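You operate a simulated robot arm through the tools that you are given. There is no shell and no other tool. Be economical: measure what you need, move in short steps, check, and stop when the job is done.

Carry out the task below with a simulated two-armed robot. There is one attempt and no reset: what you move stays moved.

JOB
Crank the wool back on to its roll and lower the black bar.
Fine: free the white lever to crank and set it to hold again.

Only the result counts: the job must be done as asked and must still hold three seconds after the hand-in. Knocking over, shifting, dropping, spilling or breaking anything else fails it.

ROBOT AND FRAMES
Two 7-joint arms with fingered hands on one trunk, on a base that drives. Base frame: it is fixed to the floor where the robot stands at the start and does not move with it; the origin is under the middle of the robot, x ahead of it, y to its left, z up. Lengths are in m, angles in degrees, forces in N, time in s.
The left shoulder is at the start at [0.2, 0.135, 1.02], the right one opposite. With the tool pointing down near the work surface each hand reaches from about 0.1 to 0.8 m from the robot's upright axis, wherever it stands, measured 20 degrees to its own side. Places, roughly: black bar of the roll stand [1, -0.1, 0.8]; roll crank [0.7, -0.2, 0.4]; white lever of the roll stand [0.7, 0, 0.6]; wooden batten of the roll stand [1, -0.4, 0]. Payload 4 kg a hand.
Tool frame (each hand has its own): the origin (TCP) lies between the finger pads and is the grasp point; the fingertips stand 0.025 m ahead of it; z points along the fingers, y is the line along which they close. Largest opening 0.088 m; the body of the gripper starts 0.029 m behind the TCP. The gripper is a hand of 4 fingers: y runs from the thumb to the fingers, the wrist lies at [-0.013, -0.106, -0.174] in the tool frame.
Orientation is that of the tool frame in the base frame, as a unit quaternion [x, y, z, w]. With the fingers straight down and the wrist toward the robot, the tool's x, y and z point along [0, 1, 0], [1, 0, 0] and [0, 0, -1] of the base frame.

CONTROLS
- The arms move only by the tool drive_tool. It takes "left_increments", "right_increments" or both (then of equal length, played together; a hand with none holds still); each is a list of rows, each a list of 6 numbers: the shift along the base's x, y, z in m, then the turn, a rotation vector about the base's x, y, z in degrees. In form: [[x, y, z, rx, ry, rz], ...]. A call has 1 to 12 rows; each row is the pose to reach, as a shift and turn from the pose commanded when the call began. Each row takes 0.2 s and may step no farther than 0.05 m and 8.6 degrees from the row before; otherwise, the whole call is refused. Where a pose cannot be reached the arm comes as near as it can. A force on the tool above 70 N (or 10 N above the force at the start of the call, whichever is more), or a blocked arm, ends the call early, and 0.2 s more pass. In this call time passes only in rows, and 0.2 s behind the last. It gives the time, the measured TCP pose, the force on the tool (base axes), the opening and the grip force at its end, in the units of the frame above (readings bear some noise), with the torque about the TCP (base axes, N m) and any sound that the robot's microphone picked up.
- Cameras (640 x 400 px; columns grow to the right, rows downward): "scene" is now at [0.1319, -0.0271, 1.6166]; the picture's right is [-0.35, -0.94, 0.00], its down [-0.71, 0.26, -0.65] and it looks along [0.61, -0.22, -0.76] (base axes); focal length 253 px, centre (320, 200). "left" rides on the left gripper at [-0.064, -0.083, -0.098] in its tool frame; the picture's right is [-0.62, -0.37, 0.69], its down [0.71, -0.63, 0.30] and it looks along [0.32, 0.68, 0.65] (tool axes); focal length 265 px, centre (320, 200). "right" rides on the right gripper at [0.064, -0.083, -0.098] in its tool frame; the picture's right is [-0.62, 0.37, -0.69], its down [-0.71, -0.63, 0.30] and it looks along [-0.32, 0.68, 0.65] (tool axes); focal length 265 px, centre (320, 200). There is no depth. A picture from a camera that has moved, and an enlarged one, comes with that camera's place and axes in the base frame and with its lens.
- grab_frame(camera): a new picture of that camera. It takes no simulated time.
- raise_lower(by): slides the trunk up (or, below 0, down) by that many m; the arms and the scene camera ride with it, the base frame stays. It gives what a move gives, with no picture.
- steer(legs): drives the robot by 1 to 6 legs, each [ahead, left, turn to the left] in m, m and degrees, along the robot's own axes; the way and the turn of a leg run together, so that a leg with both is an arc; at most 1.5 m and 180 degrees a leg. The arms and the cameras ride along, it lands a little off, and it stops where it bumps. It gives what a move gives.
- curl_fingers(index, middle, ring, thumb_bend, thumb_turn, hand): sets how far each is bent, from 0 (flat) to 1 (curled in); at 0.3 the hand is open as for a grip, at 0.7 the pads meet at the TCP. One left out holds its place. A second passes; each finger stops where it meets its share of the squeeze, and holds until it gets a number again. It is the only way to open and close the hand. It gives what a move gives, with no picture; readings hold the bend of each and the force on the fingers (four entries, about 0 where the hand has none), thumb and palm. thumb_turn goes from beside the hand (0) to across from the fingers (1), as for a grip.
- aim_head(pan, tilt): turns the head with the scene camera to pan (to the left, within 97 degrees either way) and tilt (down, from -29 to 69), counted from straight ahead of the robot. It gives what a move gives.
- inspect(camera, box): a new picture of the part [left, top, right, bottom] of that camera's present view, enlarged. It takes no simulated time.
- close_job(): hands the job in; it is judged then, once.

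Work in short steps. Places have to be worked out from the pictures, the camera data and where the tool is seen: move nearer, look again, correct. Check each grasp and each placing, and mend what went wrong. You have 120 turns and 92 pictures in all, those below and enlarged ones among them. Open the grippers and draw the arms clear of the work before you hand the job in, unless the task says otherwise; then end with one line.

The tools are called after "Request:" as name(argument=value, ...) on one line, values as JSON. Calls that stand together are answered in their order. drive_tool: Moves the arms, as the interface text tells. Its arguments: {"type":"object","properties":{"left_increments":{"type":"array"},"right_increments":{"type":"array"}},"required":[]} The other tools are called the same way: raise_lower (by) slides the trunk up or down; curl_fingers (index, middle, ring, thumb_bend, thumb_turn, hand) moves the fingers one by one; steer (legs) drives the base; aim_head (pan, tilt) turns the head that bears the scene camera; grab_frame (camera) takes a picture; inspect (camera, box) takes an enlarged picture of a part of a camera's view; close_job () hands the job in.

At the start:

```text
t: 0.0
left_ee_pos: [0.6351, 0.043, 1.1104]
left_ee_rot: [0.707, 0.707, 0.0, 0.0]
left_wrist_force: [0.4, 0.5, 1.1]
left_moment: [-0.02, 0.02, 0.02]
left_width: 0.0876
left_finger_force: 0.1
left_shape: jaw
left_bend: [0.3, 0.3, 0.3, 0.3, 0.98]
left_finger forces: [0.0, 0.0, 0.1, 0.0, 0.1, 0.0]
right_ee_pos: [0.4647, -0.3806, 1.2]
right_ee_rot: [0.707, 0.708, 0.001, 0.0]
right_wrist_force: [0.1, -0.6, 0.4]
right_moment: [-0.02, 0.0, -0.02]
right_width: 0.0876
right_finger_force: 0.0
right_shape: jaw
right_bend: [0.3, 0.3, 0.3, 0.3, 0.98]
right_finger forces: [0.0, 0.1, 0.1, 0.0, 0.0, 0.0]
trunk travel left (down, up): [-0.625, 0.145]
robot x, y, heading: [0.0018, -0.0003, 0.0]
head pan, tilt: [-20.3, 49.5]
```

scene: 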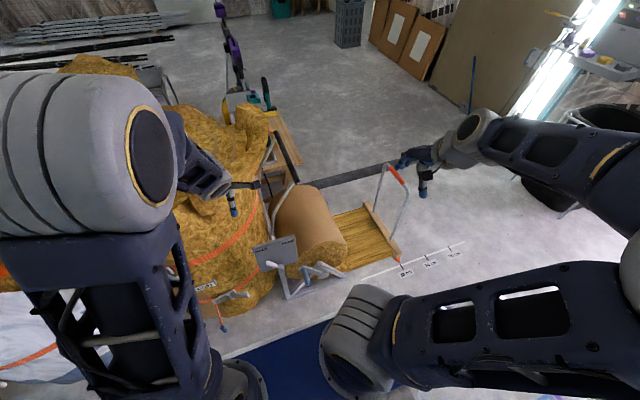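
right: 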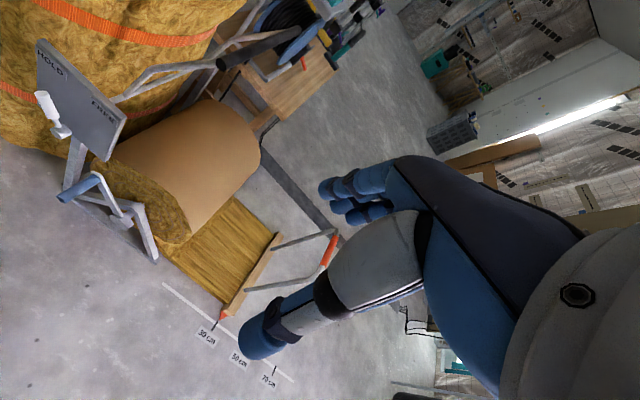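
left: 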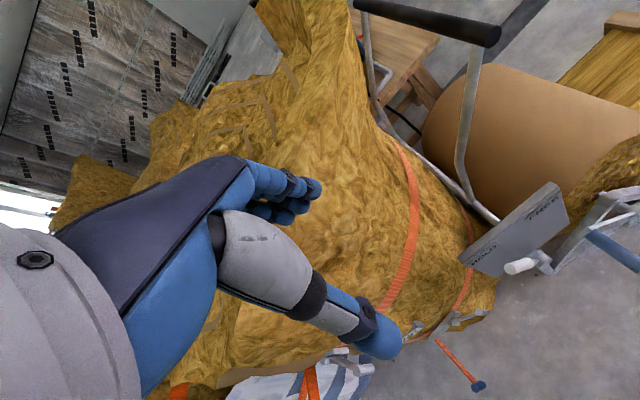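

I see the roll, a plate marked HOLD/FREE with a white lever, a blue-handled crank below it and the black bar raised. I'll enlarge the views.

Request:
inspect(camera="right", box=[0, 0, 360, 225])

Request:
inspect(camera="left", box=[340, 0, 640, 300])

Request:
inspect(camera="scene", box=[200, 100, 480, 320])

```text
1.78 times, centred on (180, 112) of right
camera zoom: at [0.3815, -0.3165, 1.2985], right [0.37, -0.62, 0.69], down [-0.63, -0.71, -0.3], along [0.68, -0.32, -0.65], focal length 472 px, centre (569, 356)
```

zoom: 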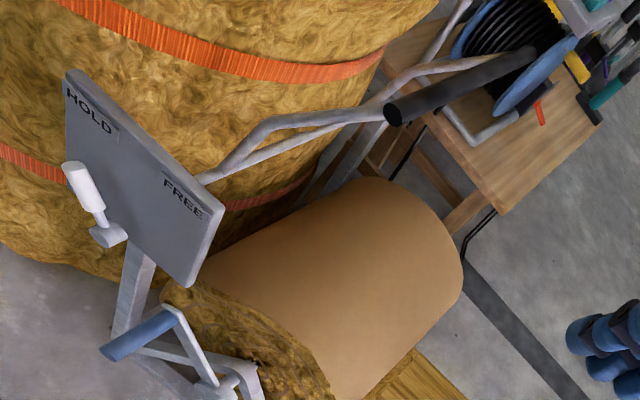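

```text
1.33 times, centred on (490, 150) of left
camera zoom: at [0.5525, -0.0229, 1.2097], right [-0.37, -0.62, -0.69], down [-0.63, 0.71, -0.3], along [0.68, 0.32, -0.65], focal length 354 px, centre (93, 267)
```

zoom: 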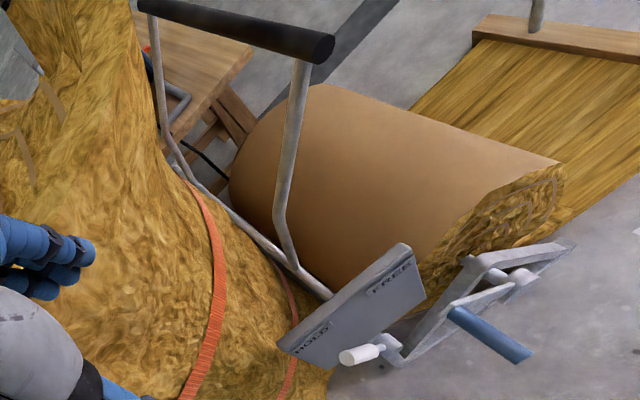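

```text
1.82 times, centred on (340, 210) of scene
camera zoom: at [0.1319, -0.0271, 1.6166], right [-0.35, -0.94, 0.0], down [-0.71, 0.26, -0.65], along [0.61, -0.22, -0.76], focal length 460 px, centre (284, 182)
```

zoom: 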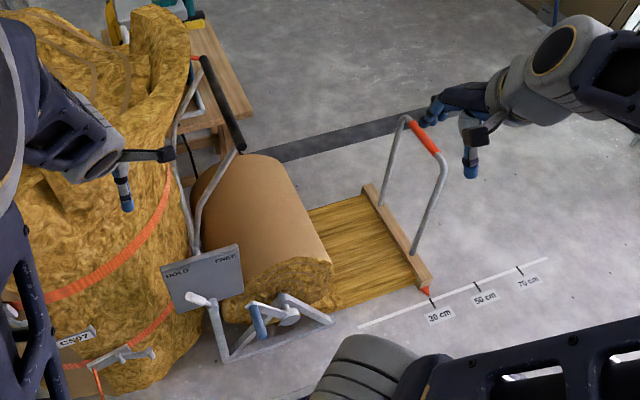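

The knob is near (0.67, 0, 0.615), the crank handle runs along x near (0.58–0.68, -0.13, 0.47), and the bar is near (0.82–1.15, -0.18, 0.92). I'll lower the trunk to get nearer and look again.

Request:
raise_lower(by=-0.25)

Request:
grab_frame(camera="right")

Request:
grab_frame(camera="left")

Request:
inspect(camera="scene", box=[200, 100, 480, 320])

```text
t: 2.6
left_ee_pos: [0.6351, 0.0425, 0.8606]
left_ee_rot: [0.707, 0.707, 0.001, 0.0]
left_wrist_force: [0.7, 0.3, 0.1]
left_moment: [-0.01, 0.0, 0.0]
left_width: 0.0874
left_finger_force: 0.1
left_shape: jaw
left_bend: [0.3, 0.3, 0.3, 0.3, 0.98]
left_finger forces: [0.1, 0.1, 0.0, 0.0, 0.0, 0.0]
right_ee_pos: [0.4642, -0.3807, 0.9502]
right_ee_rot: [0.707, 0.707, 0.0, -0.001]
right_wrist_force: [0.5, 0.1, 0.0]
right_moment: [-0.01, -0.03, 0.03]
right_width: 0.0875
right_finger_force: 0.0
right_shape: jaw
right_bend: [0.3, 0.3, 0.3, 0.3, 0.98]
right_finger forces: [0.0, 0.1, 0.0, 0.0, 0.0, 0.1]
trunk travel left (down, up): [-0.375, 0.395]
robot x, y, heading: [0.0028, 0.0022, 0.2]
head pan, tilt: [-20.3, 49.5]
```

```text
85 pictures are left
camera right: at [0.3815, -0.3165, 1.0485], right [0.37, -0.62, 0.69], down [-0.63, -0.71, -0.3], along [0.68, -0.32, -0.65], focal length 265 px, centre (320, 200)
```

right: 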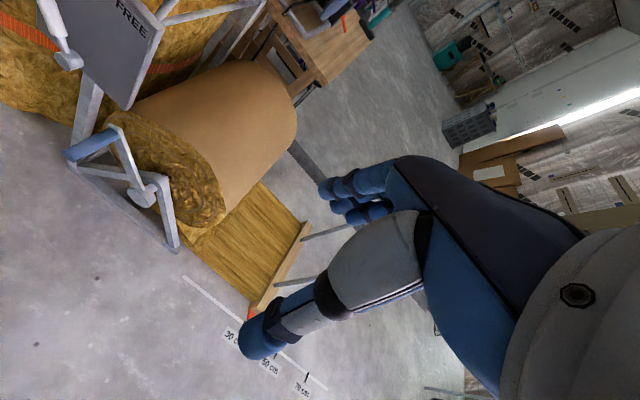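

```text
84 pictures are left
camera left: at [0.5525, -0.0229, 0.9597], right [-0.37, -0.62, -0.69], down [-0.63, 0.71, -0.3], along [0.68, 0.32, -0.65], focal length 265 px, centre (320, 200)
```

left: 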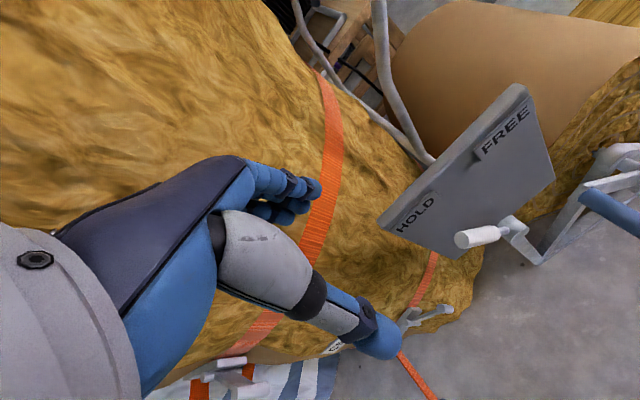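

```text
1.82 times, centred on (340, 210) of scene
camera zoom: at [0.1319, -0.0271, 1.3667], right [-0.35, -0.94, 0.0], down [-0.71, 0.26, -0.65], along [0.61, -0.22, -0.76], focal length 460 px, centre (284, 182)
```

zoom: 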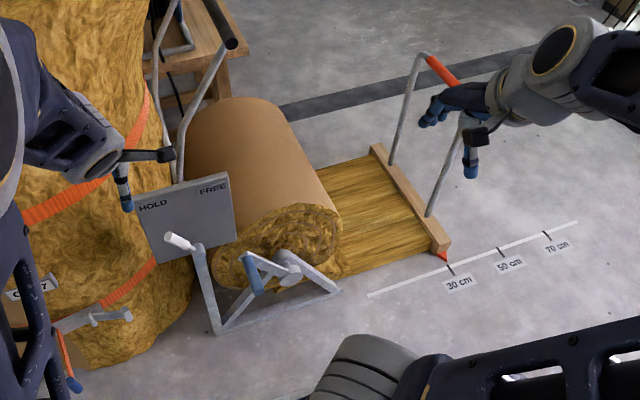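

I need detail on the lever pivot and the crank, so I'll zoom in on both.

Request:
inspect(camera="scene", box=[250, 170, 370, 255])

Request:
inspect(camera="left", box=[360, 70, 640, 290])

Request:
inspect(camera="right", box=[0, 0, 240, 260])

```text
4.71 times, centred on (310, 212) of scene
camera zoom: at [0.1319, -0.0271, 1.3667], right [-0.35, -0.94, 0.0], down [-0.71, 0.26, -0.65], along [0.61, -0.22, -0.76], focal length 1191 px, centre (367, 141)
```

zoom: 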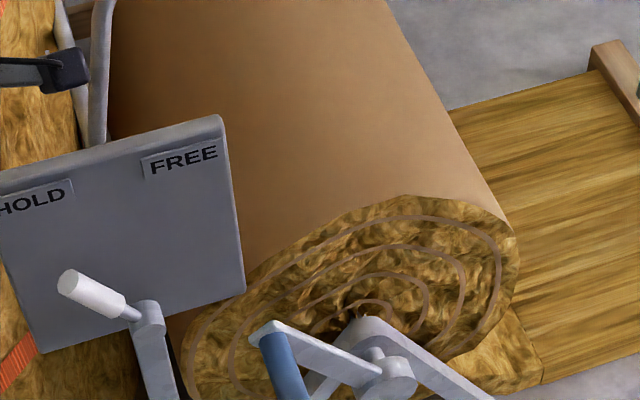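

```text
1.82 times, centred on (500, 180) of left
camera zoom: at [0.5525, -0.0229, 0.9597], right [-0.37, -0.62, -0.69], down [-0.63, 0.71, -0.3], along [0.68, 0.32, -0.65], focal length 483 px, centre (-7, 236)
```

zoom: 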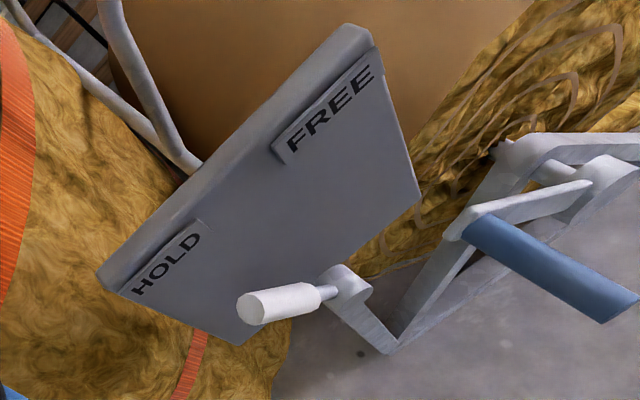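

```text
1.54 times, centred on (120, 130) of right
camera zoom: at [0.3815, -0.3165, 1.0485], right [0.37, -0.62, 0.69], down [-0.63, -0.71, -0.3], along [0.68, -0.32, -0.65], focal length 408 px, centre (628, 308)
```

zoom: 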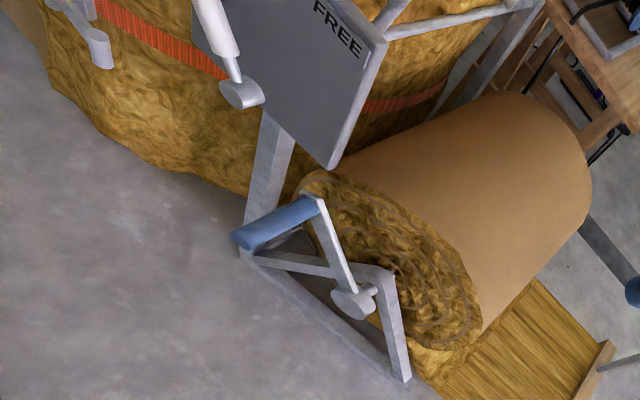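

I read the lever as pivoting at about (0.672, -0.037, 0.55), with the knob tip at (0.676, 0.012, 0.62). The crank hub is about (0.67, -0.245, 0.32) and its handle about (0.585–0.68, -0.132, 0.455). I'll turn both hands to point forward with the closing line along y.

Request:
drive_tool(left_increments=[[-0.02, 0, 0, 4.62, -4.62, -4.62], [-0.04, 0, 0, 9.24, -9.24, -9.24], [-0.06, 0, 0, 13.86, -13.86, -13.86], [-0.08, 0, 0, 18.48, -18.48, -18.48], [-0.1, 0, 0, 23.1, -23.1, -23.1], [-0.12, 0, 0, 27.7, -27.7, -27.7], [-0.12, 0, 0, 32.3, -32.3, -32.3], [-0.12, 0, 0, 36.95, -36.95, -36.95]], right_increments=[[0, 0, 0, -4.62, -4.62, 4.62], [0, 0, 0, -9.24, -9.24, 9.24], [0, 0, 0, -13.86, -13.86, 13.86], [0, 0, 0, -18.48, -18.48, 18.48], [0, 0, 0, -23.1, -23.1, 23.1], [0, 0, 0, -27.7, -27.7, 27.7], [0, 0, 0, -32.3, -32.3, 32.3], [0, 0, 0, -36.95, -36.95, 36.95]])

Request:
drive_tool(left_increments=[[0, 0, -0.02, 4.62, -4.62, -4.62], [0, 0, -0.04, 9.24, -9.24, -9.24], [0, 0, -0.06, 13.86, -13.86, -13.86], [0, 0, -0.08, 18.48, -18.48, -18.48], [0, 0, -0.1, 23.1, -23.1, -23.1], [0, 0, -0.12, 27.7, -27.7, -27.7], [0, 0, -0.14, 32.35, -32.35, -32.35]], right_increments=[[0, 0, -0.02, -4.62, -4.62, 4.62], [0, 0, -0.04, -9.24, -9.24, 9.24], [0, 0, -0.06, -13.86, -13.86, 13.86], [0, 0, -0.08, -18.48, -18.48, 18.48], [0, 0, -0.1, -23.1, -23.1, 23.1], [0, 0, -0.12, -27.7, -27.7, 27.7], [0, 0, -0.14, -32.35, -32.35, 32.35]])

Request:
grab_frame(camera="scene")

Request:
grab_frame(camera="left")

```text
t: 4.4
left_ee_pos: [0.6143, -0.0205, 0.8867]
left_ee_rot: [0.815, 0.383, 0.434, 0.0]
left_wrist_force: [0.2, 0.2, 0.8]
left_moment: [-0.01, 0.01, -0.03]
left_width: 0.0875
left_finger_force: 0.0
left_shape: jaw
left_bend: [0.3, 0.3, 0.3, 0.3, 0.98]
left_finger forces: [0.1, 0.0, 0.0, 0.0, 0.1, 0.1]
left hand out of reach, approached as far as the arm can: row 1, 3, 4, 5, 6, 7, 8
right_ee_pos: [0.4627, -0.3822, 0.9506]
right_ee_rot: [0.383, 0.816, -0.001, 0.433]
right_wrist_force: [-0.1, 0.5, -0.6]
right_moment: [0.01, -0.01, -0.03]
right_width: 0.0876
right_finger_force: 0.1
right_shape: jaw
right_bend: [0.3, 0.3, 0.3, 0.3, 0.98]
right_finger forces: [0.0, 0.1, 0.0, 0.0, 0.0, 0.0]
trunk travel left (down, up): [-0.375, 0.395]
robot x, y, heading: [-0.0017, -0.0019, 0.1]
head pan, tilt: [-20.3, 49.5]
```

```text
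t: 5.1
left_ee_pos: [0.6328, -0.0415, 0.8772]
left_ee_rot: [0.794, 0.313, 0.514, 0.084]
left_wrist_force: [-0.1, -0.6, 0.0]
left_moment: [-0.01, -0.01, -0.01]
left_width: 0.0878
left_finger_force: 0.0
left_shape: jaw
left_bend: [0.3, 0.3, 0.3, 0.3, 0.98]
left_finger forces: [0.0, 0.0, 0.1, 0.0, 0.1, 0.0]
left hand out of reach, approached as far as the arm can: row 1, 2, 3
right_ee_pos: [0.4645, -0.3801, 0.903]
right_ee_rot: [0.26, 0.801, 0.001, 0.54]
right_wrist_force: [0.0, 0.9, -0.4]
right_moment: [-0.01, -0.01, 0.0]
right_width: 0.0876
right_finger_force: 0.1
right_shape: jaw
right_bend: [0.3, 0.3, 0.3, 0.3, 0.98]
right_finger forces: [0.1, 0.0, 0.0, 0.0, 0.1, 0.1]
trunk travel left (down, up): [-0.375, 0.395]
robot x, y, heading: [0.0017, 0.0012, 0.0]
head pan, tilt: [-20.3, 49.5]
stopped in row 3 (left hand): the arm was blocked; the commanded pose is now the measured one
```

```text
79 pictures are left
camera scene: at [0.1319, -0.0272, 1.3667], right [-0.35, -0.94, 0.0], down [-0.71, 0.26, -0.65], along [0.61, -0.22, -0.76], focal length 253 px, centre (320, 200)
```

scene: 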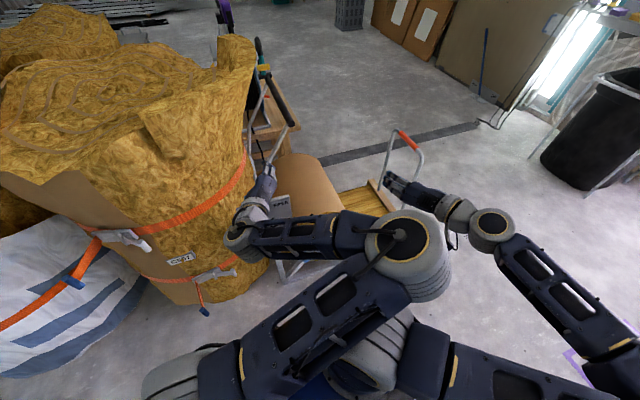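

```text
78 pictures are left
camera left: at [0.4956, -0.0326, 0.8354], right [0.28, 0.06, -0.96], down [0.2, 0.97, 0.12], along [0.94, -0.23, 0.26], focal length 265 px, centre (320, 200)
```

left: 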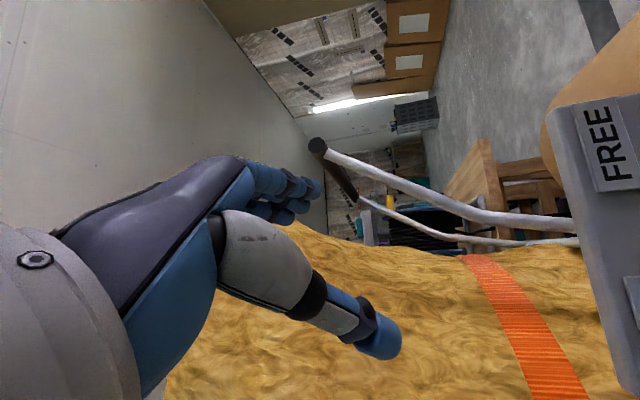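

The left arm folded awkwardly with its elbow inward. I'll undo its turn and retract it up and to the left, then use the right hand for the fine work.

Request:
drive_tool(left_increments=[[-0.01, 0.016, 0.012, -3.76, 5.22, 4.2], [-0.02, 0.032, 0.024, -7.52, 10.44, 8.4], [-0.03, 0.048, 0.036, -11.28, 15.66, 12.6], [-0.04, 0.064, 0.048, -15.04, 20.88, 16.8], [-0.05, 0.08, 0.06, -18.8, 26.1, 21.0], [-0.06, 0.096, 0.072, -22.56, 31.32, 25.2], [-0.07, 0.112, 0.084, -26.32, 36.54, 29.4], [-0.08, 0.128, 0.096, -30.08, 41.76, 33.6], [-0.09, 0.144, 0.108, -33.84, 46.98, 37.8], [-0.1, 0.16, 0.12, -37.6, 52.2, 42.0]])

Request:
grab_frame(camera="scene")

```text
t: 7.3
left_ee_pos: [0.5327, 0.1186, 0.9953]
left_ee_rot: [0.707, 0.707, 0.001, 0.0]
left_wrist_force: [0.2, -0.2, -0.5]
left_moment: [0.0, -0.02, -0.01]
left_width: 0.0877
left_finger_force: 0.1
left_shape: jaw
left_bend: [0.3, 0.3, 0.3, 0.3, 0.98]
left_finger forces: [0.1, 0.1, 0.0, 0.0, 0.0, 0.1]
left hand out of reach, approached as far as the arm can: row 1, 2, 3, 4, 5, 7
right_ee_pos: [0.4651, -0.3812, 0.9036]
right_ee_rot: [0.259, 0.801, 0.001, 0.54]
right_wrist_force: [-0.7, 0.6, 0.2]
right_moment: [0.03, 0.0, 0.01]
right_width: 0.0872
right_finger_force: 0.0
right_shape: jaw
right_bend: [0.3, 0.3, 0.3, 0.3, 0.98]
right_finger forces: [0.0, 0.0, 0.1, 0.0, 0.0, 0.0]
trunk travel left (down, up): [-0.375, 0.395]
robot x, y, heading: [-0.0026, 0.0005, 0.1]
head pan, tilt: [-20.3, 49.5]
```

```text
77 pictures are left
camera scene: at [0.1318, -0.027, 1.3666], right [-0.35, -0.94, 0.0], down [-0.71, 0.26, -0.65], along [0.61, -0.22, -0.76], focal length 253 px, centre (320, 200)
```

scene: 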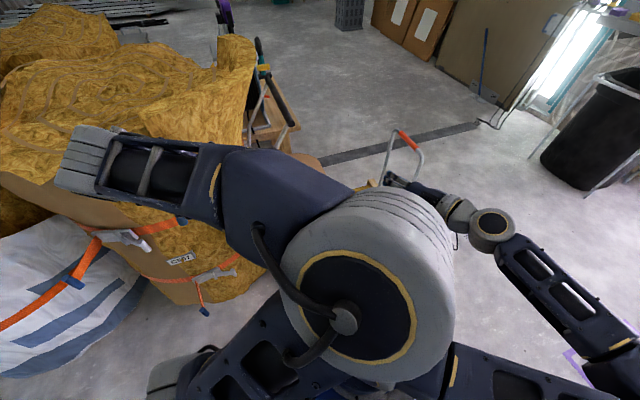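

The left elbow now blocks the view. I'll move the left hand to the robot's left side.

Request:
drive_tool(left_increments=[[-0.01, 0.045, 0, 0, 0, 0], [-0.02, 0.09, 0, 0, 0, 0], [-0.03, 0.135, 0, 0, 0, 0], [-0.04, 0.18, 0, 0, 0, 0], [-0.06, 0.22, 0, 0, 0, 0], [-0.09, 0.25, 0, 0, 0, 0], [-0.12, 0.28, 0, 0, 0, 0], [-0.15, 0.31, 0, 0, 0, 0]])

Request:
grab_frame(camera="scene")

```text
t: 9.1
left_ee_pos: [0.383, 0.43, 0.9968]
left_ee_rot: [0.709, 0.706, 0.003, 0.0]
left_wrist_force: [-0.1, -0.7, 0.0]
left_moment: [-0.03, 0.03, -0.01]
left_width: 0.0879
left_finger_force: 0.1
left_shape: jaw
left_bend: [0.3, 0.3, 0.3, 0.3, 0.98]
left_finger forces: [0.1, 0.0, 0.1, 0.0, 0.1, 0.0]
right_ee_pos: [0.4635, -0.3808, 0.9019]
right_ee_rot: [0.259, 0.801, 0.002, 0.539]
right_wrist_force: [-0.5, 1.1, 0.3]
right_moment: [-0.04, 0.01, -0.01]
right_width: 0.0876
right_finger_force: 0.1
right_shape: jaw
right_bend: [0.3, 0.3, 0.3, 0.3, 0.98]
right_finger forces: [0.0, 0.0, 0.1, 0.0, 0.0, 0.0]
trunk travel left (down, up): [-0.375, 0.395]
robot x, y, heading: [-0.0034, 0.0012, -0.1]
head pan, tilt: [-20.3, 49.5]
```

```text
76 pictures are left
camera scene: at [0.1319, -0.0272, 1.3666], right [-0.35, -0.94, 0.0], down [-0.71, 0.26, -0.65], along [0.61, -0.23, -0.76], focal length 253 px, centre (320, 200)
```

scene: 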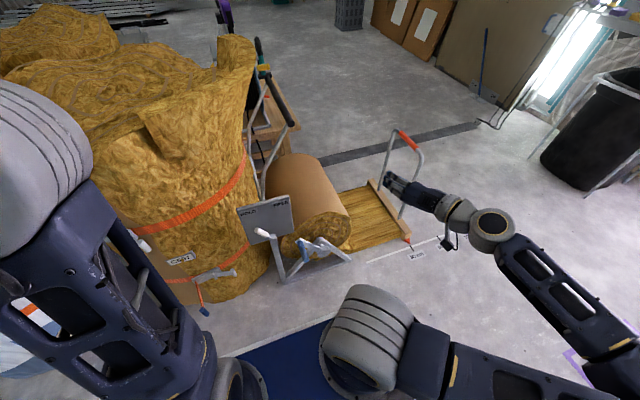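

The view is clear again. Forward-pointing hands need more distance to the stand, so I'll back up 0.2 m, then finish turning the right hand.

Request:
steer(legs=[[-0.2, 0, 0]])

Request:
drive_tool(right_increments=[[0.04, 0.0, -0.02, -4.28, -4.28, 4.28], [0.08, 0.02, -0.04, -8.56, -8.56, 8.56], [0.12, 0.04, -0.06, -12.84, -12.84, 12.84], [0.16, 0.06, -0.08, -17.12, -17.12, 17.12], [0.19, 0.08, -0.11, -21.4, -21.4, 21.4], [0.2, 0.1, -0.14, -21.4, -21.4, 21.4]])

Request:
grab_frame(camera="scene")

Request:
grab_frame(camera="right")

```text
t: 10.7
left_ee_pos: [0.1803, 0.4307, 0.9968]
left_ee_rot: [0.706, 0.708, 0.002, 0.001]
left_wrist_force: [0.7, 0.2, -0.8]
left_moment: [0.0, -0.04, -0.02]
left_width: 0.0876
left_finger_force: 0.0
left_shape: jaw
left_bend: [0.3, 0.3, 0.3, 0.3, 0.98]
left_finger forces: [0.1, 0.0, 0.2, 0.0, 0.0, 0.0]
right_ee_pos: [0.2679, -0.3775, 0.9013]
right_ee_rot: [0.257, 0.802, 0.003, 0.54]
right_wrist_force: [0.4, 0.4, -0.5]
right_moment: [0.0, 0.01, 0.0]
right_width: 0.0876
right_finger_force: 0.0
right_shape: jaw
right_bend: [0.3, 0.3, 0.3, 0.3, 0.98]
right_finger forces: [0.1, 0.0, 0.0, 0.1, 0.0, 0.0]
trunk travel left (down, up): [-0.375, 0.395]
robot x, y, heading: [-0.1978, 0.0006, 0.4]
head pan, tilt: [-20.3, 49.5]
```

```text
t: 12.1
left_ee_pos: [0.1796, 0.4328, 0.9964]
left_ee_rot: [0.706, 0.709, 0.002, 0.001]
left_wrist_force: [-0.5, -0.7, -1.2]
left_moment: [0.02, 0.01, 0.0]
left_width: 0.0876
left_finger_force: 0.1
left_shape: jaw
left_bend: [0.3, 0.3, 0.3, 0.3, 0.98]
left_finger forces: [0.1, 0.0, 0.0, 0.0, 0.0, 0.0]
right_ee_pos: [0.4676, -0.2536, 0.8944]
right_ee_rot: [-0.018, 0.738, -0.024, 0.674]
right_wrist_force: [0.1, 0.3, 0.5]
right_moment: [-0.01, -0.03, 0.01]
right_width: 0.0879
right_finger_force: 0.0
right_shape: jaw
right_bend: [0.3, 0.3, 0.3, 0.3, 0.98]
right_finger forces: [0.0, 0.0, 0.0, 0.0, 0.1, 0.1]
right hand out of reach, approached as far as the arm can: row 2, 3, 4, 5, 6
trunk travel left (down, up): [-0.375, 0.395]
robot x, y, heading: [-0.1978, 0.0009, 0.3]
head pan, tilt: [-20.3, 49.5]
```

```text
75 pictures are left
camera scene: at [-0.067, -0.0269, 1.3666], right [-0.34, -0.94, 0.0], down [-0.71, 0.26, -0.65], along [0.61, -0.22, -0.76], focal length 253 px, centre (320, 200)
```

scene: 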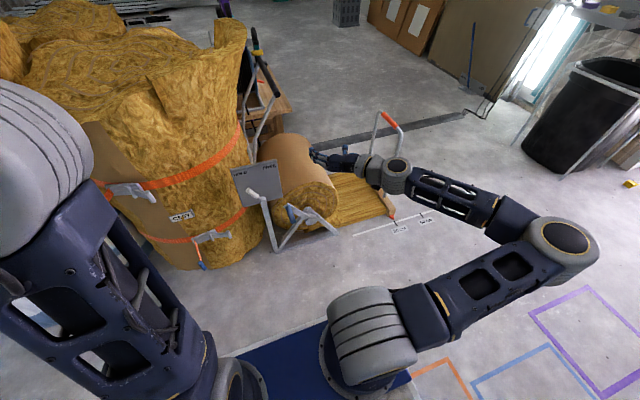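

```text
74 pictures are left
camera right: at [0.3641, -0.34, 0.8443], right [-0.63, 0.41, 0.66], down [0.37, -0.59, 0.72], along [0.68, 0.7, 0.22], focal length 265 px, centre (320, 200)
```

right: 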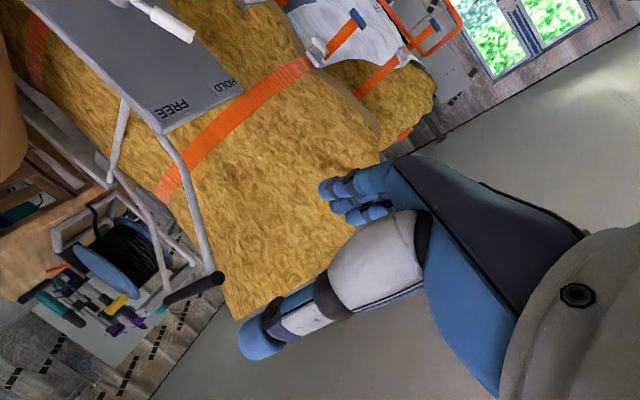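

The right arm can't reach that pose with fingers fully horizontal. I'll pitch the fingers about 45° down, keeping the closing line along y.

Request:
drive_tool(right_increments=[[0, 0, 0, 0, 7.5, 0], [0, 0, 0, 0, 15, 0], [0, 0, 0, 0, 22.5, 0], [0, 0, 0, 0, 30, 0], [0, 0, 0, 0, 37.5, 0], [0, 0, 0, 0, 45, 0], [0, 0, 0, 0, 45, 0]])

Request:
grab_frame(camera="scene")

```text
t: 13.7
left_ee_pos: [0.1803, 0.4312, 0.9974]
left_ee_rot: [0.706, 0.709, 0.001, 0.001]
left_wrist_force: [-0.5, 0.7, 0.4]
left_moment: [0.01, 0.01, 0.01]
left_width: 0.0878
left_finger_force: 0.1
left_shape: jaw
left_bend: [0.3, 0.3, 0.3, 0.3, 0.98]
left_finger forces: [0.0, 0.1, 0.0, 0.1, 0.1, 0.1]
right_ee_pos: [0.4642, -0.2534, 0.8931]
right_ee_rot: [-0.026, 0.94, -0.014, 0.339]
right_wrist_force: [0.8, 0.5, 0.4]
right_moment: [0.01, 0.02, -0.01]
right_width: 0.0877
right_finger_force: 0.1
right_shape: jaw
right_bend: [0.3, 0.3, 0.3, 0.3, 0.98]
right_finger forces: [0.0, 0.1, 0.1, 0.0, 0.0, 0.0]
trunk travel left (down, up): [-0.375, 0.395]
robot x, y, heading: [-0.1976, -0.0022, 0.3]
head pan, tilt: [-20.3, 49.5]
```

```text
73 pictures are left
camera scene: at [-0.0669, -0.0269, 1.3666], right [-0.34, -0.94, 0.0], down [-0.71, 0.26, -0.65], along [0.61, -0.22, -0.76], focal length 253 px, centre (320, 200)
```

scene: 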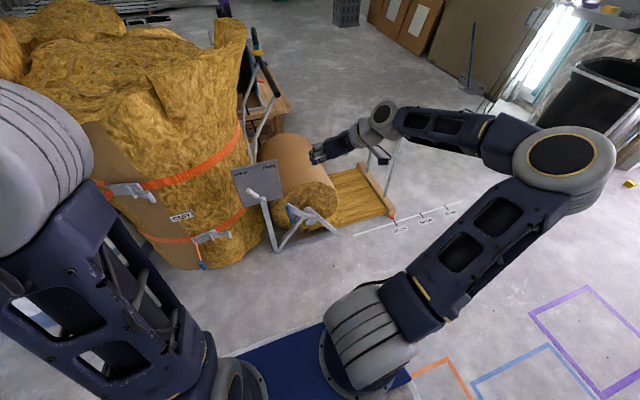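

The orientation is good. I'll move the right hand, open, to a point just behind and above the lever knob.

Request:
drive_tool(right_increments=[[0.016, 0.032, -0.025, 0, 0, 0], [0.032, 0.064, -0.05, 0, 0, 0], [0.048, 0.096, -0.075, 0, 0, 0], [0.064, 0.128, -0.1, 0, 0, 0], [0.08, 0.16, -0.125, 0, 0, 0], [0.096, 0.192, -0.15, 0, 0, 0], [0.112, 0.224, -0.175, 0, 0, 0], [0.125, 0.252, -0.2, 0, 0, 0]])

Request:
grab_frame(camera="scene")

Request:
grab_frame(camera="right")

```text
t: 15.5
left_ee_pos: [0.1803, 0.4315, 0.9961]
left_ee_rot: [0.706, 0.708, 0.002, 0.001]
left_wrist_force: [0.1, -0.2, 0.6]
left_moment: [-0.02, 0.04, 0.0]
left_width: 0.0877
left_finger_force: 0.1
left_shape: jaw
left_bend: [0.3, 0.3, 0.3, 0.3, 0.98]
left_finger forces: [0.0, 0.0, 0.1, 0.1, 0.1, 0.0]
right_ee_pos: [0.5324, -0.0717, 0.7233]
right_ee_rot: [-0.025, 0.94, -0.014, 0.339]
right_wrist_force: [0.4, 0.7, 0.5]
right_moment: [0.01, 0.05, 0.0]
right_width: 0.0876
right_finger_force: 0.1
right_shape: jaw
right_bend: [0.3, 0.3, 0.3, 0.3, 0.98]
right_finger forces: [0.0, 0.0, 0.0, 0.0, 0.0, 0.0]
right hand out of reach, approached as far as the arm can: row 6, 7, 8
trunk travel left (down, up): [-0.375, 0.395]
robot x, y, heading: [-0.1974, -0.0007, 0.3]
head pan, tilt: [-20.3, 49.5]
```

```text
72 pictures are left
camera scene: at [-0.0668, -0.0268, 1.3666], right [-0.34, -0.94, 0.0], down [-0.71, 0.26, -0.65], along [0.61, -0.22, -0.76], focal length 253 px, centre (320, 200)
```

scene: 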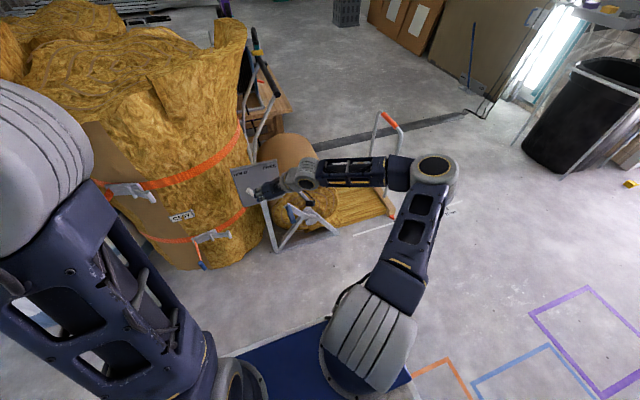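

```text
71 pictures are left
camera right: at [0.4251, -0.1577, 0.7616], right [0.02, 0.41, 0.91], down [0.77, -0.59, 0.25], along [0.64, 0.7, -0.33], focal length 265 px, centre (320, 200)
```

right: 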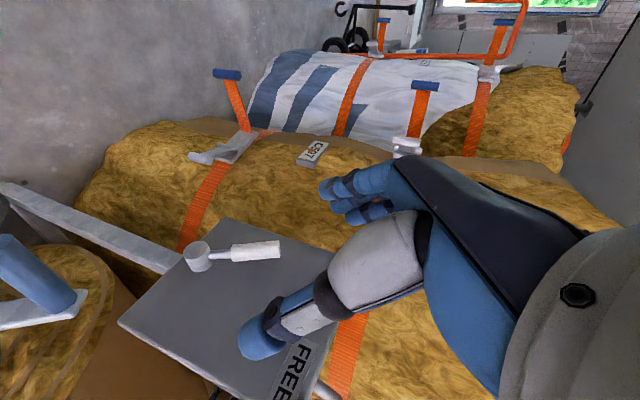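

Lateral reach is the limit, so I'll shift the base left by 0.25 m to put the lever and crank in front of the right shoulder. First I pull the hand back slightly and raise it to clear.

Request:
drive_tool(right_increments=[[-0.02, -0.04, 0.02, 0, 0, 0], [-0.04, -0.08, 0.03, 0, 0, 0], [-0.05, -0.12, 0.03, 0, 0, 0], [-0.06, -0.165, 0.03, 0, 0, 0]])

Request:
steer(legs=[[0, 0.25, 0]])

Request:
grab_frame(camera="scene")

```text
t: 16.5
left_ee_pos: [0.181, 0.4326, 0.9968]
left_ee_rot: [0.706, 0.709, 0.002, 0.0]
left_wrist_force: [0.1, -0.1, -0.1]
left_moment: [-0.03, -0.02, 0.01]
left_width: 0.0873
left_finger_force: 0.1
left_shape: jaw
left_bend: [0.3, 0.3, 0.3, 0.3, 0.98]
left_finger forces: [0.0, 0.0, 0.0, 0.0, 0.0, 0.0]
right_ee_pos: [0.4714, -0.2372, 0.7551]
right_ee_rot: [-0.026, 0.94, -0.012, 0.339]
right_wrist_force: [0.3, 0.0, -0.3]
right_moment: [0.02, -0.01, -0.04]
right_width: 0.088
right_finger_force: 0.0
right_shape: jaw
right_bend: [0.3, 0.3, 0.3, 0.3, 0.98]
right_finger forces: [0.0, 0.0, 0.0, 0.0, 0.0, 0.1]
trunk travel left (down, up): [-0.375, 0.395]
robot x, y, heading: [-0.1993, 0.0018, 0.4]
head pan, tilt: [-20.3, 49.5]
```

```text
t: 18.3
left_ee_pos: [0.1655, 0.6616, 0.9969]
left_ee_rot: [0.694, 0.72, 0.002, 0.001]
left_wrist_force: [-0.4, -1.2, 0.1]
left_moment: [0.07, -0.04, 0.03]
left_width: 0.0877
left_finger_force: 0.1
left_shape: jaw
left_bend: [0.3, 0.3, 0.3, 0.3, 0.98]
left_finger forces: [0.0, 0.1, 0.1, 0.1, 0.0, 0.1]
right_ee_pos: [0.4779, 0.0042, 0.7535]
right_ee_rot: [-0.041, 0.94, -0.008, 0.339]
right_wrist_force: [-0.6, 1.9, 0.1]
right_moment: [-0.15, 0.02, -0.08]
right_width: 0.0877
right_finger_force: 0.0
right_shape: jaw
right_bend: [0.3, 0.3, 0.3, 0.3, 0.98]
right_finger forces: [0.0, 0.0, 0.1, 0.0, 0.1, 0.0]
trunk travel left (down, up): [-0.375, 0.395]
robot x, y, heading: [-0.2001, 0.218, 2.1]
head pan, tilt: [-20.3, 49.5]
```

```text
70 pictures are left
camera scene: at [-0.0671, 0.196, 1.3666], right [-0.31, -0.95, 0.0], down [-0.72, 0.24, -0.65], along [0.62, -0.2, -0.76], focal length 253 px, centre (320, 200)
```

scene: 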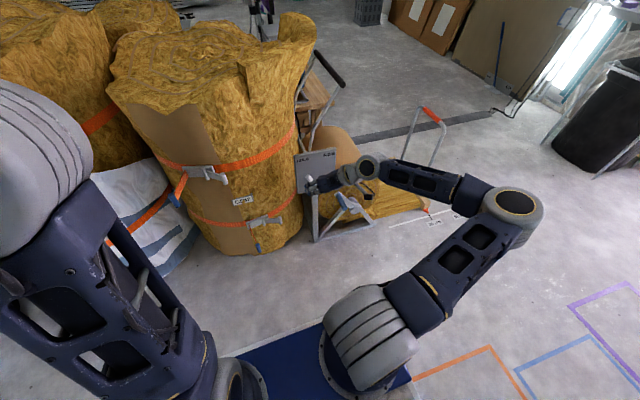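

The hand is now at (0.478, 0.004, 0.754), in line with the knob. I'll approach to just short of it.

Request:
drive_tool(right_increments=[[0.03, 0, -0.015, 0, 0, 0], [0.06, 0, -0.03, 0, 0, 0], [0.09, -0.002, -0.045, 0, 0, 0], [0.115, -0.004, -0.06, 0, 0, 0]])

Request:
grab_frame(camera="right")

Request:
inspect(camera="scene", box=[260, 120, 400, 220])

```text
t: 19.3
left_ee_pos: [0.1654, 0.662, 0.9965]
left_ee_rot: [0.694, 0.72, 0.002, 0.001]
left_wrist_force: [-0.9, 0.2, 0.1]
left_moment: [0.01, 0.0, -0.01]
left_width: 0.0876
left_finger_force: 0.0
left_shape: jaw
left_bend: [0.3, 0.3, 0.3, 0.3, 0.98]
left_finger forces: [0.0, 0.1, 0.0, 0.0, 0.0, 0.0]
right_ee_pos: [0.5934, -0.0007, 0.6948]
right_ee_rot: [-0.041, 0.94, -0.009, 0.339]
right_wrist_force: [-0.3, 0.3, 1.1]
right_moment: [0.0, 0.02, -0.05]
right_width: 0.0878
right_finger_force: 0.1
right_shape: jaw
right_bend: [0.3, 0.3, 0.3, 0.3, 0.98]
right_finger forces: [0.1, 0.0, 0.1, 0.1, 0.0, 0.1]
trunk travel left (down, up): [-0.375, 0.395]
robot x, y, heading: [-0.1992, 0.2179, 2.3]
head pan, tilt: [-20.3, 49.5]
```

```text
69 pictures are left
camera right: at [0.4887, -0.0894, 0.7331], right [0.01, 0.41, 0.91], down [0.79, -0.57, 0.25], along [0.62, 0.72, -0.33], focal length 265 px, centre (320, 200)
```

right: 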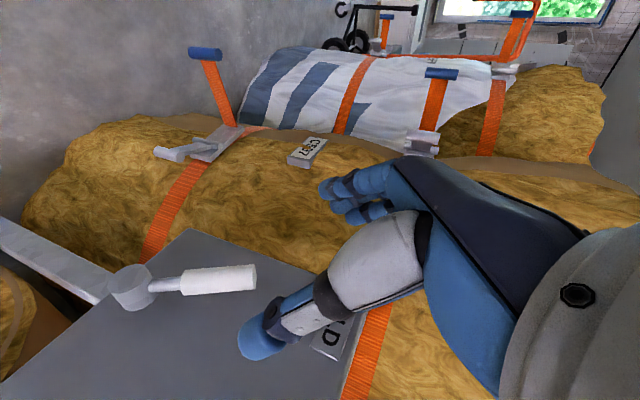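

```text
4.00 times, centred on (330, 170) of scene
camera zoom: at [-0.0673, 0.1955, 1.3666], right [-0.31, -0.95, 0.0], down [-0.72, 0.24, -0.65], along [0.62, -0.2, -0.76], focal length 1012 px, centre (280, 320)
```

zoom: 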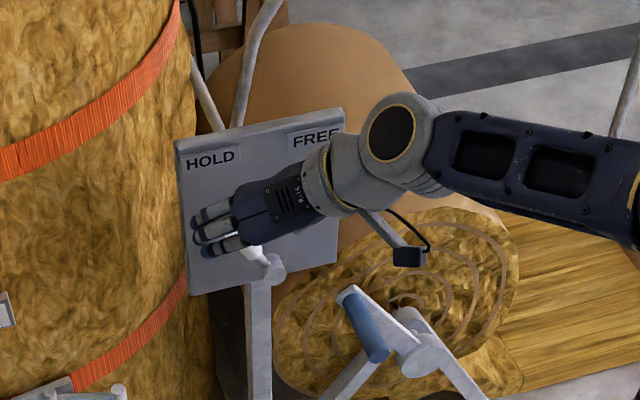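

The knob lies between thumb and fingers along the approach, and the tip is confirmed near (0.676, 0.011, 0.627). I'll advance most of the way and check.

Request:
drive_tool(right_increments=[[0.015, 0, -0.02, 0, 0, 0], [0.03, 0, -0.04, 0, 0, 0], [0.042, 0, -0.055, 0, 0, 0]])

Request:
grab_frame(camera="right")

Request:
inspect(camera="scene", box=[260, 130, 400, 220])

```text
t: 20.1
left_ee_pos: [0.164, 0.6606, 0.9973]
left_ee_rot: [0.694, 0.72, 0.002, 0.001]
left_wrist_force: [0.5, -0.4, 0.4]
left_moment: [0.03, -0.01, -0.02]
left_width: 0.0877
left_finger_force: 0.0
left_shape: jaw
left_bend: [0.3, 0.3, 0.3, 0.3, 0.98]
left_finger forces: [0.0, 0.1, 0.0, 0.0, 0.0, 0.0]
right_ee_pos: [0.615, -0.0033, 0.6514]
right_ee_rot: [-0.041, 0.94, -0.009, 0.34]
right_wrist_force: [-0.1, 0.8, 0.0]
right_moment: [0.0, 0.03, 0.04]
right_width: 0.0879
right_finger_force: 0.0
right_shape: jaw
right_bend: [0.3, 0.3, 0.3, 0.3, 0.98]
right_finger forces: [0.0, 0.0, 0.1, 0.0, 0.0, 0.0]
right hand out of reach, approached as far as the arm can: row 2, 3
trunk travel left (down, up): [-0.375, 0.395]
robot x, y, heading: [-0.2003, 0.2182, 2.3]
head pan, tilt: [-20.3, 49.5]
```

```text
67 pictures are left
camera right: at [0.5102, -0.0928, 0.6909], right [0.01, 0.41, 0.91], down [0.79, -0.56, 0.25], along [0.62, 0.72, -0.33], focal length 265 px, centre (320, 200)
```

right: 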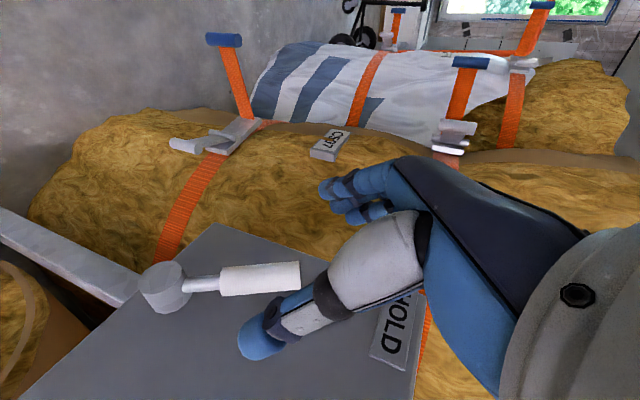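

```text
4.44 times, centred on (330, 175) of scene
camera zoom: at [-0.0672, 0.1956, 1.3666], right [-0.31, -0.95, 0.0], down [-0.72, 0.24, -0.65], along [0.62, -0.2, -0.76], focal length 1125 px, centre (276, 311)
```

zoom: 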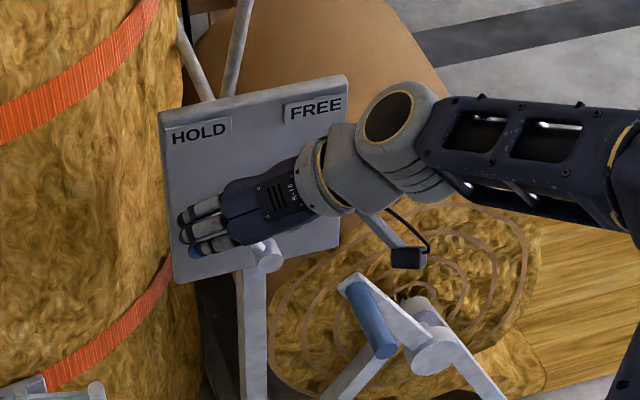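

Reach is again limited going down. I'll raise the hand relative to the trunk, then lower the trunk to give the wrist room.

Request:
drive_tool(right_increments=[[-0.015, 0, 0.03, 0, 0, 0], [-0.03, 0.003, 0.06, 0, 0, 0], [-0.03, 0.003, 0.1, 0, 0, 0]])

Request:
raise_lower(by=-0.12)

Request:
drive_tool(right_increments=[[0.025, 0, -0.006, 0, 0, 0], [0.05, 0, -0.012, 0, 0, 0], [0.065, 0, -0.018, 0, 0, 0]])

Request:
grab_frame(camera="right")

Request:
inspect(camera="scene", box=[260, 100, 400, 200])

```text
t: 20.9
left_ee_pos: [0.1643, 0.6623, 0.9963]
left_ee_rot: [0.694, 0.72, 0.002, 0.0]
left_wrist_force: [0.3, 0.1, -0.8]
left_moment: [0.03, -0.02, 0.0]
left_width: 0.0879
left_finger_force: 0.1
left_shape: jaw
left_bend: [0.3, 0.3, 0.3, 0.3, 0.98]
left_finger forces: [0.0, 0.0, 0.0, 0.0, 0.0, 0.0]
right_ee_pos: [0.5864, -0.0004, 0.7524]
right_ee_rot: [-0.041, 0.94, -0.008, 0.339]
right_wrist_force: [-0.2, 1.1, 0.3]
right_moment: [0.0, -0.02, -0.04]
right_width: 0.0878
right_finger_force: 0.1
right_shape: jaw
right_bend: [0.3, 0.3, 0.3, 0.3, 0.98]
right_finger forces: [0.0, 0.0, 0.0, 0.0, 0.0, 0.0]
trunk travel left (down, up): [-0.375, 0.395]
robot x, y, heading: [-0.1978, 0.2181, 2.2]
head pan, tilt: [-20.3, 49.5]
```

```text
t: 22.4
left_ee_pos: [0.1645, 0.6614, 0.8765]
left_ee_rot: [0.694, 0.72, 0.002, 0.001]
left_wrist_force: [0.3, 1.0, 0.1]
left_moment: [0.01, 0.06, 0.0]
left_width: 0.0876
left_finger_force: 0.0
left_shape: jaw
left_bend: [0.3, 0.3, 0.3, 0.3, 0.98]
left_finger forces: [0.0, 0.1, 0.0, 0.1, 0.0, 0.0]
right_ee_pos: [0.5857, -0.0017, 0.6321]
right_ee_rot: [-0.042, 0.94, -0.008, 0.339]
right_wrist_force: [-0.6, -0.3, 0.2]
right_moment: [0.03, 0.03, 0.0]
right_width: 0.0878
right_finger_force: 0.0
right_shape: jaw
right_bend: [0.3, 0.3, 0.3, 0.3, 0.98]
right_finger forces: [0.0, 0.0, 0.1, 0.1, 0.0, 0.1]
trunk travel left (down, up): [-0.255, 0.515]
robot x, y, heading: [-0.1999, 0.2137, 2.0]
head pan, tilt: [-20.3, 49.5]
```

```text
t: 23.2
left_ee_pos: [0.1642, 0.6623, 0.8762]
left_ee_rot: [0.694, 0.72, 0.002, 0.0]
left_wrist_force: [0.6, -0.5, 0.5]
left_moment: [-0.01, 0.02, 0.03]
left_width: 0.088
left_finger_force: 0.0
left_shape: jaw
left_bend: [0.3, 0.3, 0.3, 0.3, 0.98]
left_finger forces: [0.0, 0.0, 0.1, 0.1, 0.0, 0.0]
right_ee_pos: [0.645, -0.0035, 0.6158]
right_ee_rot: [-0.039, 0.94, -0.007, 0.339]
right_wrist_force: [-0.2, -0.4, 0.2]
right_moment: [0.0, 0.01, -0.02]
right_width: 0.0876
right_finger_force: 0.0
right_shape: jaw
right_bend: [0.3, 0.3, 0.3, 0.3, 0.98]
right_finger forces: [0.0, 0.0, 0.1, 0.1, 0.0, 0.1]
right hand out of reach, approached as far as the arm can: row 3
trunk travel left (down, up): [-0.255, 0.515]
robot x, y, heading: [-0.2027, 0.2172, 2.0]
head pan, tilt: [-20.3, 49.5]
```

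```text
65 pictures are left
camera right: at [0.5397, -0.092, 0.6533], right [0.01, 0.41, 0.91], down [0.79, -0.57, 0.25], along [0.62, 0.72, -0.33], focal length 265 px, centre (320, 200)
```

right: 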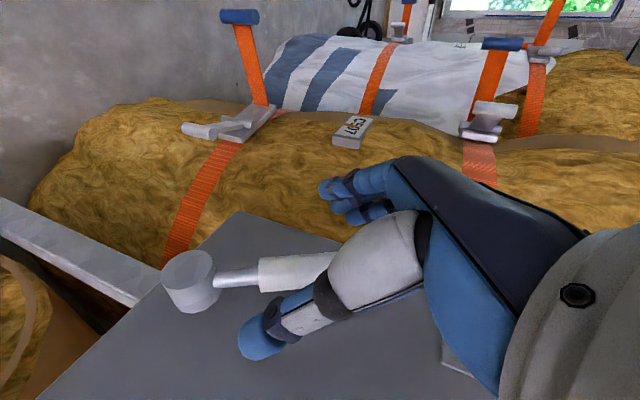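

```text
4.00 times, centred on (330, 150) of scene
camera zoom: at [-0.0672, 0.1956, 1.2466], right [-0.31, -0.95, 0.0], down [-0.72, 0.24, -0.65], along [0.62, -0.2, -0.76], focal length 1012 px, centre (280, 400)
```

zoom: 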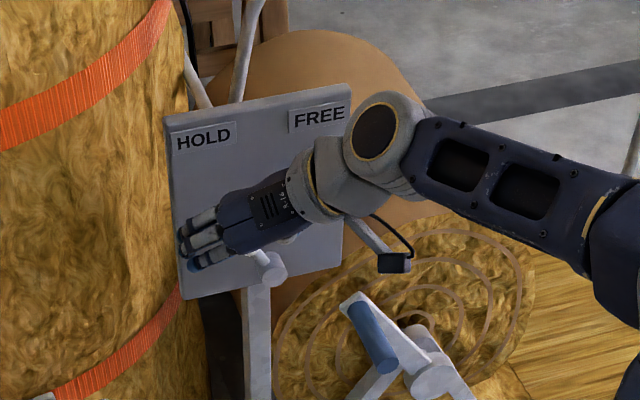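

The thumb is on the -y side of the knob and the fingers on the +y side. I'll partly close the hand around the knob to reduce play.

Request:
curl_fingers(hand="right", index=0.55, middle=0.55, ring=0.55, thumb_bend=0.55)

Request:
grab_frame(camera="right")

```text
t: 24.2
left_ee_pos: [0.1647, 0.6607, 0.8772]
left_ee_rot: [0.694, 0.72, 0.002, 0.001]
left_wrist_force: [-0.4, 0.8, -0.1]
left_moment: [0.0, 0.0, 0.01]
left_width: 0.0877
left_finger_force: 0.0
left_shape: jaw
left_bend: [0.3, 0.3, 0.3, 0.3, 0.98]
left_finger forces: [0.0, 0.0, 0.0, 0.1, 0.1, 0.0]
right_ee_pos: [0.6443, -0.0017, 0.6147]
right_ee_rot: [-0.041, 0.94, -0.009, 0.34]
right_wrist_force: [0.1, -0.3, 0.4]
right_moment: [0.0, 0.0, 0.01]
right_width: 0.0315
right_finger_force: 0.1
right_shape: fingers
right_bend: [0.55, 0.55, 0.55, 0.55, 0.98]
right_finger forces: [0.1, 0.0, 0.1, 0.0, 0.1, 0.0]
trunk travel left (down, up): [-0.255, 0.515]
robot x, y, heading: [-0.2, 0.2204, 2.2]
head pan, tilt: [-20.3, 49.5]
```

```text
63 pictures are left
camera right: at [0.5396, -0.0918, 0.6536], right [0.01, 0.41, 0.91], down [0.79, -0.57, 0.25], along [0.62, 0.72, -0.33], focal length 265 px, centre (320, 200)
```

right: 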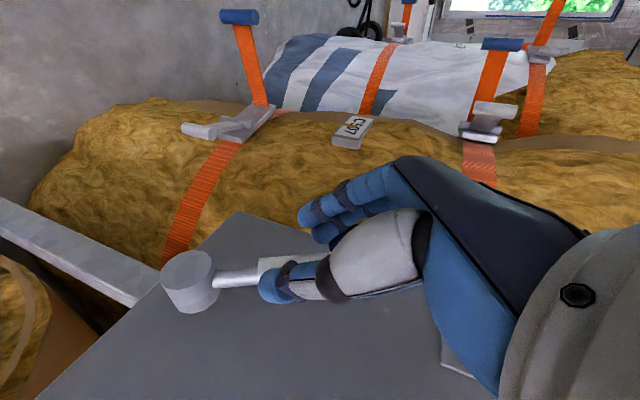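

Thumb and fingers straddle the knob. I'll sweep toward -y (FREE) along a shallow arc.

Request:
drive_tool(right_increments=[[0.005, -0.015, 0.006, 0, 0, 0], [0.005, -0.03, 0.01, 0, 0, 0], [0.005, -0.045, 0.01, 0, 0, 0], [0.005, -0.06, 0.008, 0, 0, 0], [0.005, -0.075, 0.004, 0, 0, 0], [0.005, -0.09, 0.0, 0, 0, 0]])

Request:
inspect(camera="scene", box=[260, 100, 400, 200])

Request:
grab_frame(camera="right")

```text
t: 25.6
left_ee_pos: [0.1645, 0.6616, 0.8769]
left_ee_rot: [0.694, 0.72, 0.002, 0.0]
left_wrist_force: [0.0, 0.2, -0.2]
left_moment: [0.03, -0.01, -0.01]
left_width: 0.0878
left_finger_force: 0.0
left_shape: jaw
left_bend: [0.3, 0.3, 0.3, 0.3, 0.98]
left_finger forces: [0.0, 0.0, 0.0, 0.0, 0.1, 0.0]
right_ee_pos: [0.6508, -0.0909, 0.618]
right_ee_rot: [-0.043, 0.94, -0.005, 0.338]
right_wrist_force: [-4.5, 10.1, 8.4]
right_moment: [0.41, -0.09, 0.35]
right_width: 0.034
right_finger_force: 7.4
right_shape: fingers
right_bend: [0.52, 0.47, 0.53, 0.55, 0.98]
right_finger forces: [2.8, 9.7, 1.9, 0.0, 0.1, 0.0]
trunk travel left (down, up): [-0.255, 0.515]
robot x, y, heading: [-0.2008, 0.2149, 2.2]
head pan, tilt: [-20.3, 49.5]
```

```text
4.00 times, centred on (330, 150) of scene
camera zoom: at [-0.0675, 0.1959, 1.2469], right [-0.31, -0.95, 0.0], down [-0.72, 0.24, -0.65], along [0.62, -0.2, -0.76], focal length 1012 px, centre (280, 400)
```

zoom: 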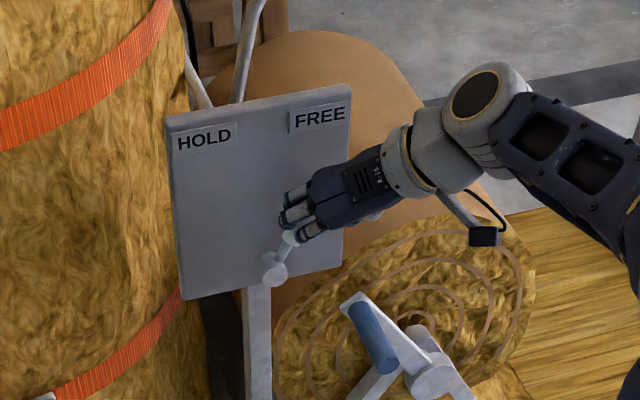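

```text
61 pictures are left
camera right: at [0.5456, -0.1803, 0.6552], right [0.0, 0.41, 0.91], down [0.79, -0.56, 0.25], along [0.61, 0.72, -0.32], focal length 265 px, centre (320, 200)
```

right: 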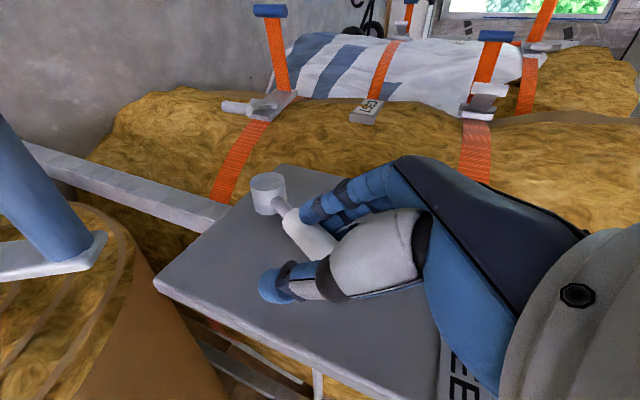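

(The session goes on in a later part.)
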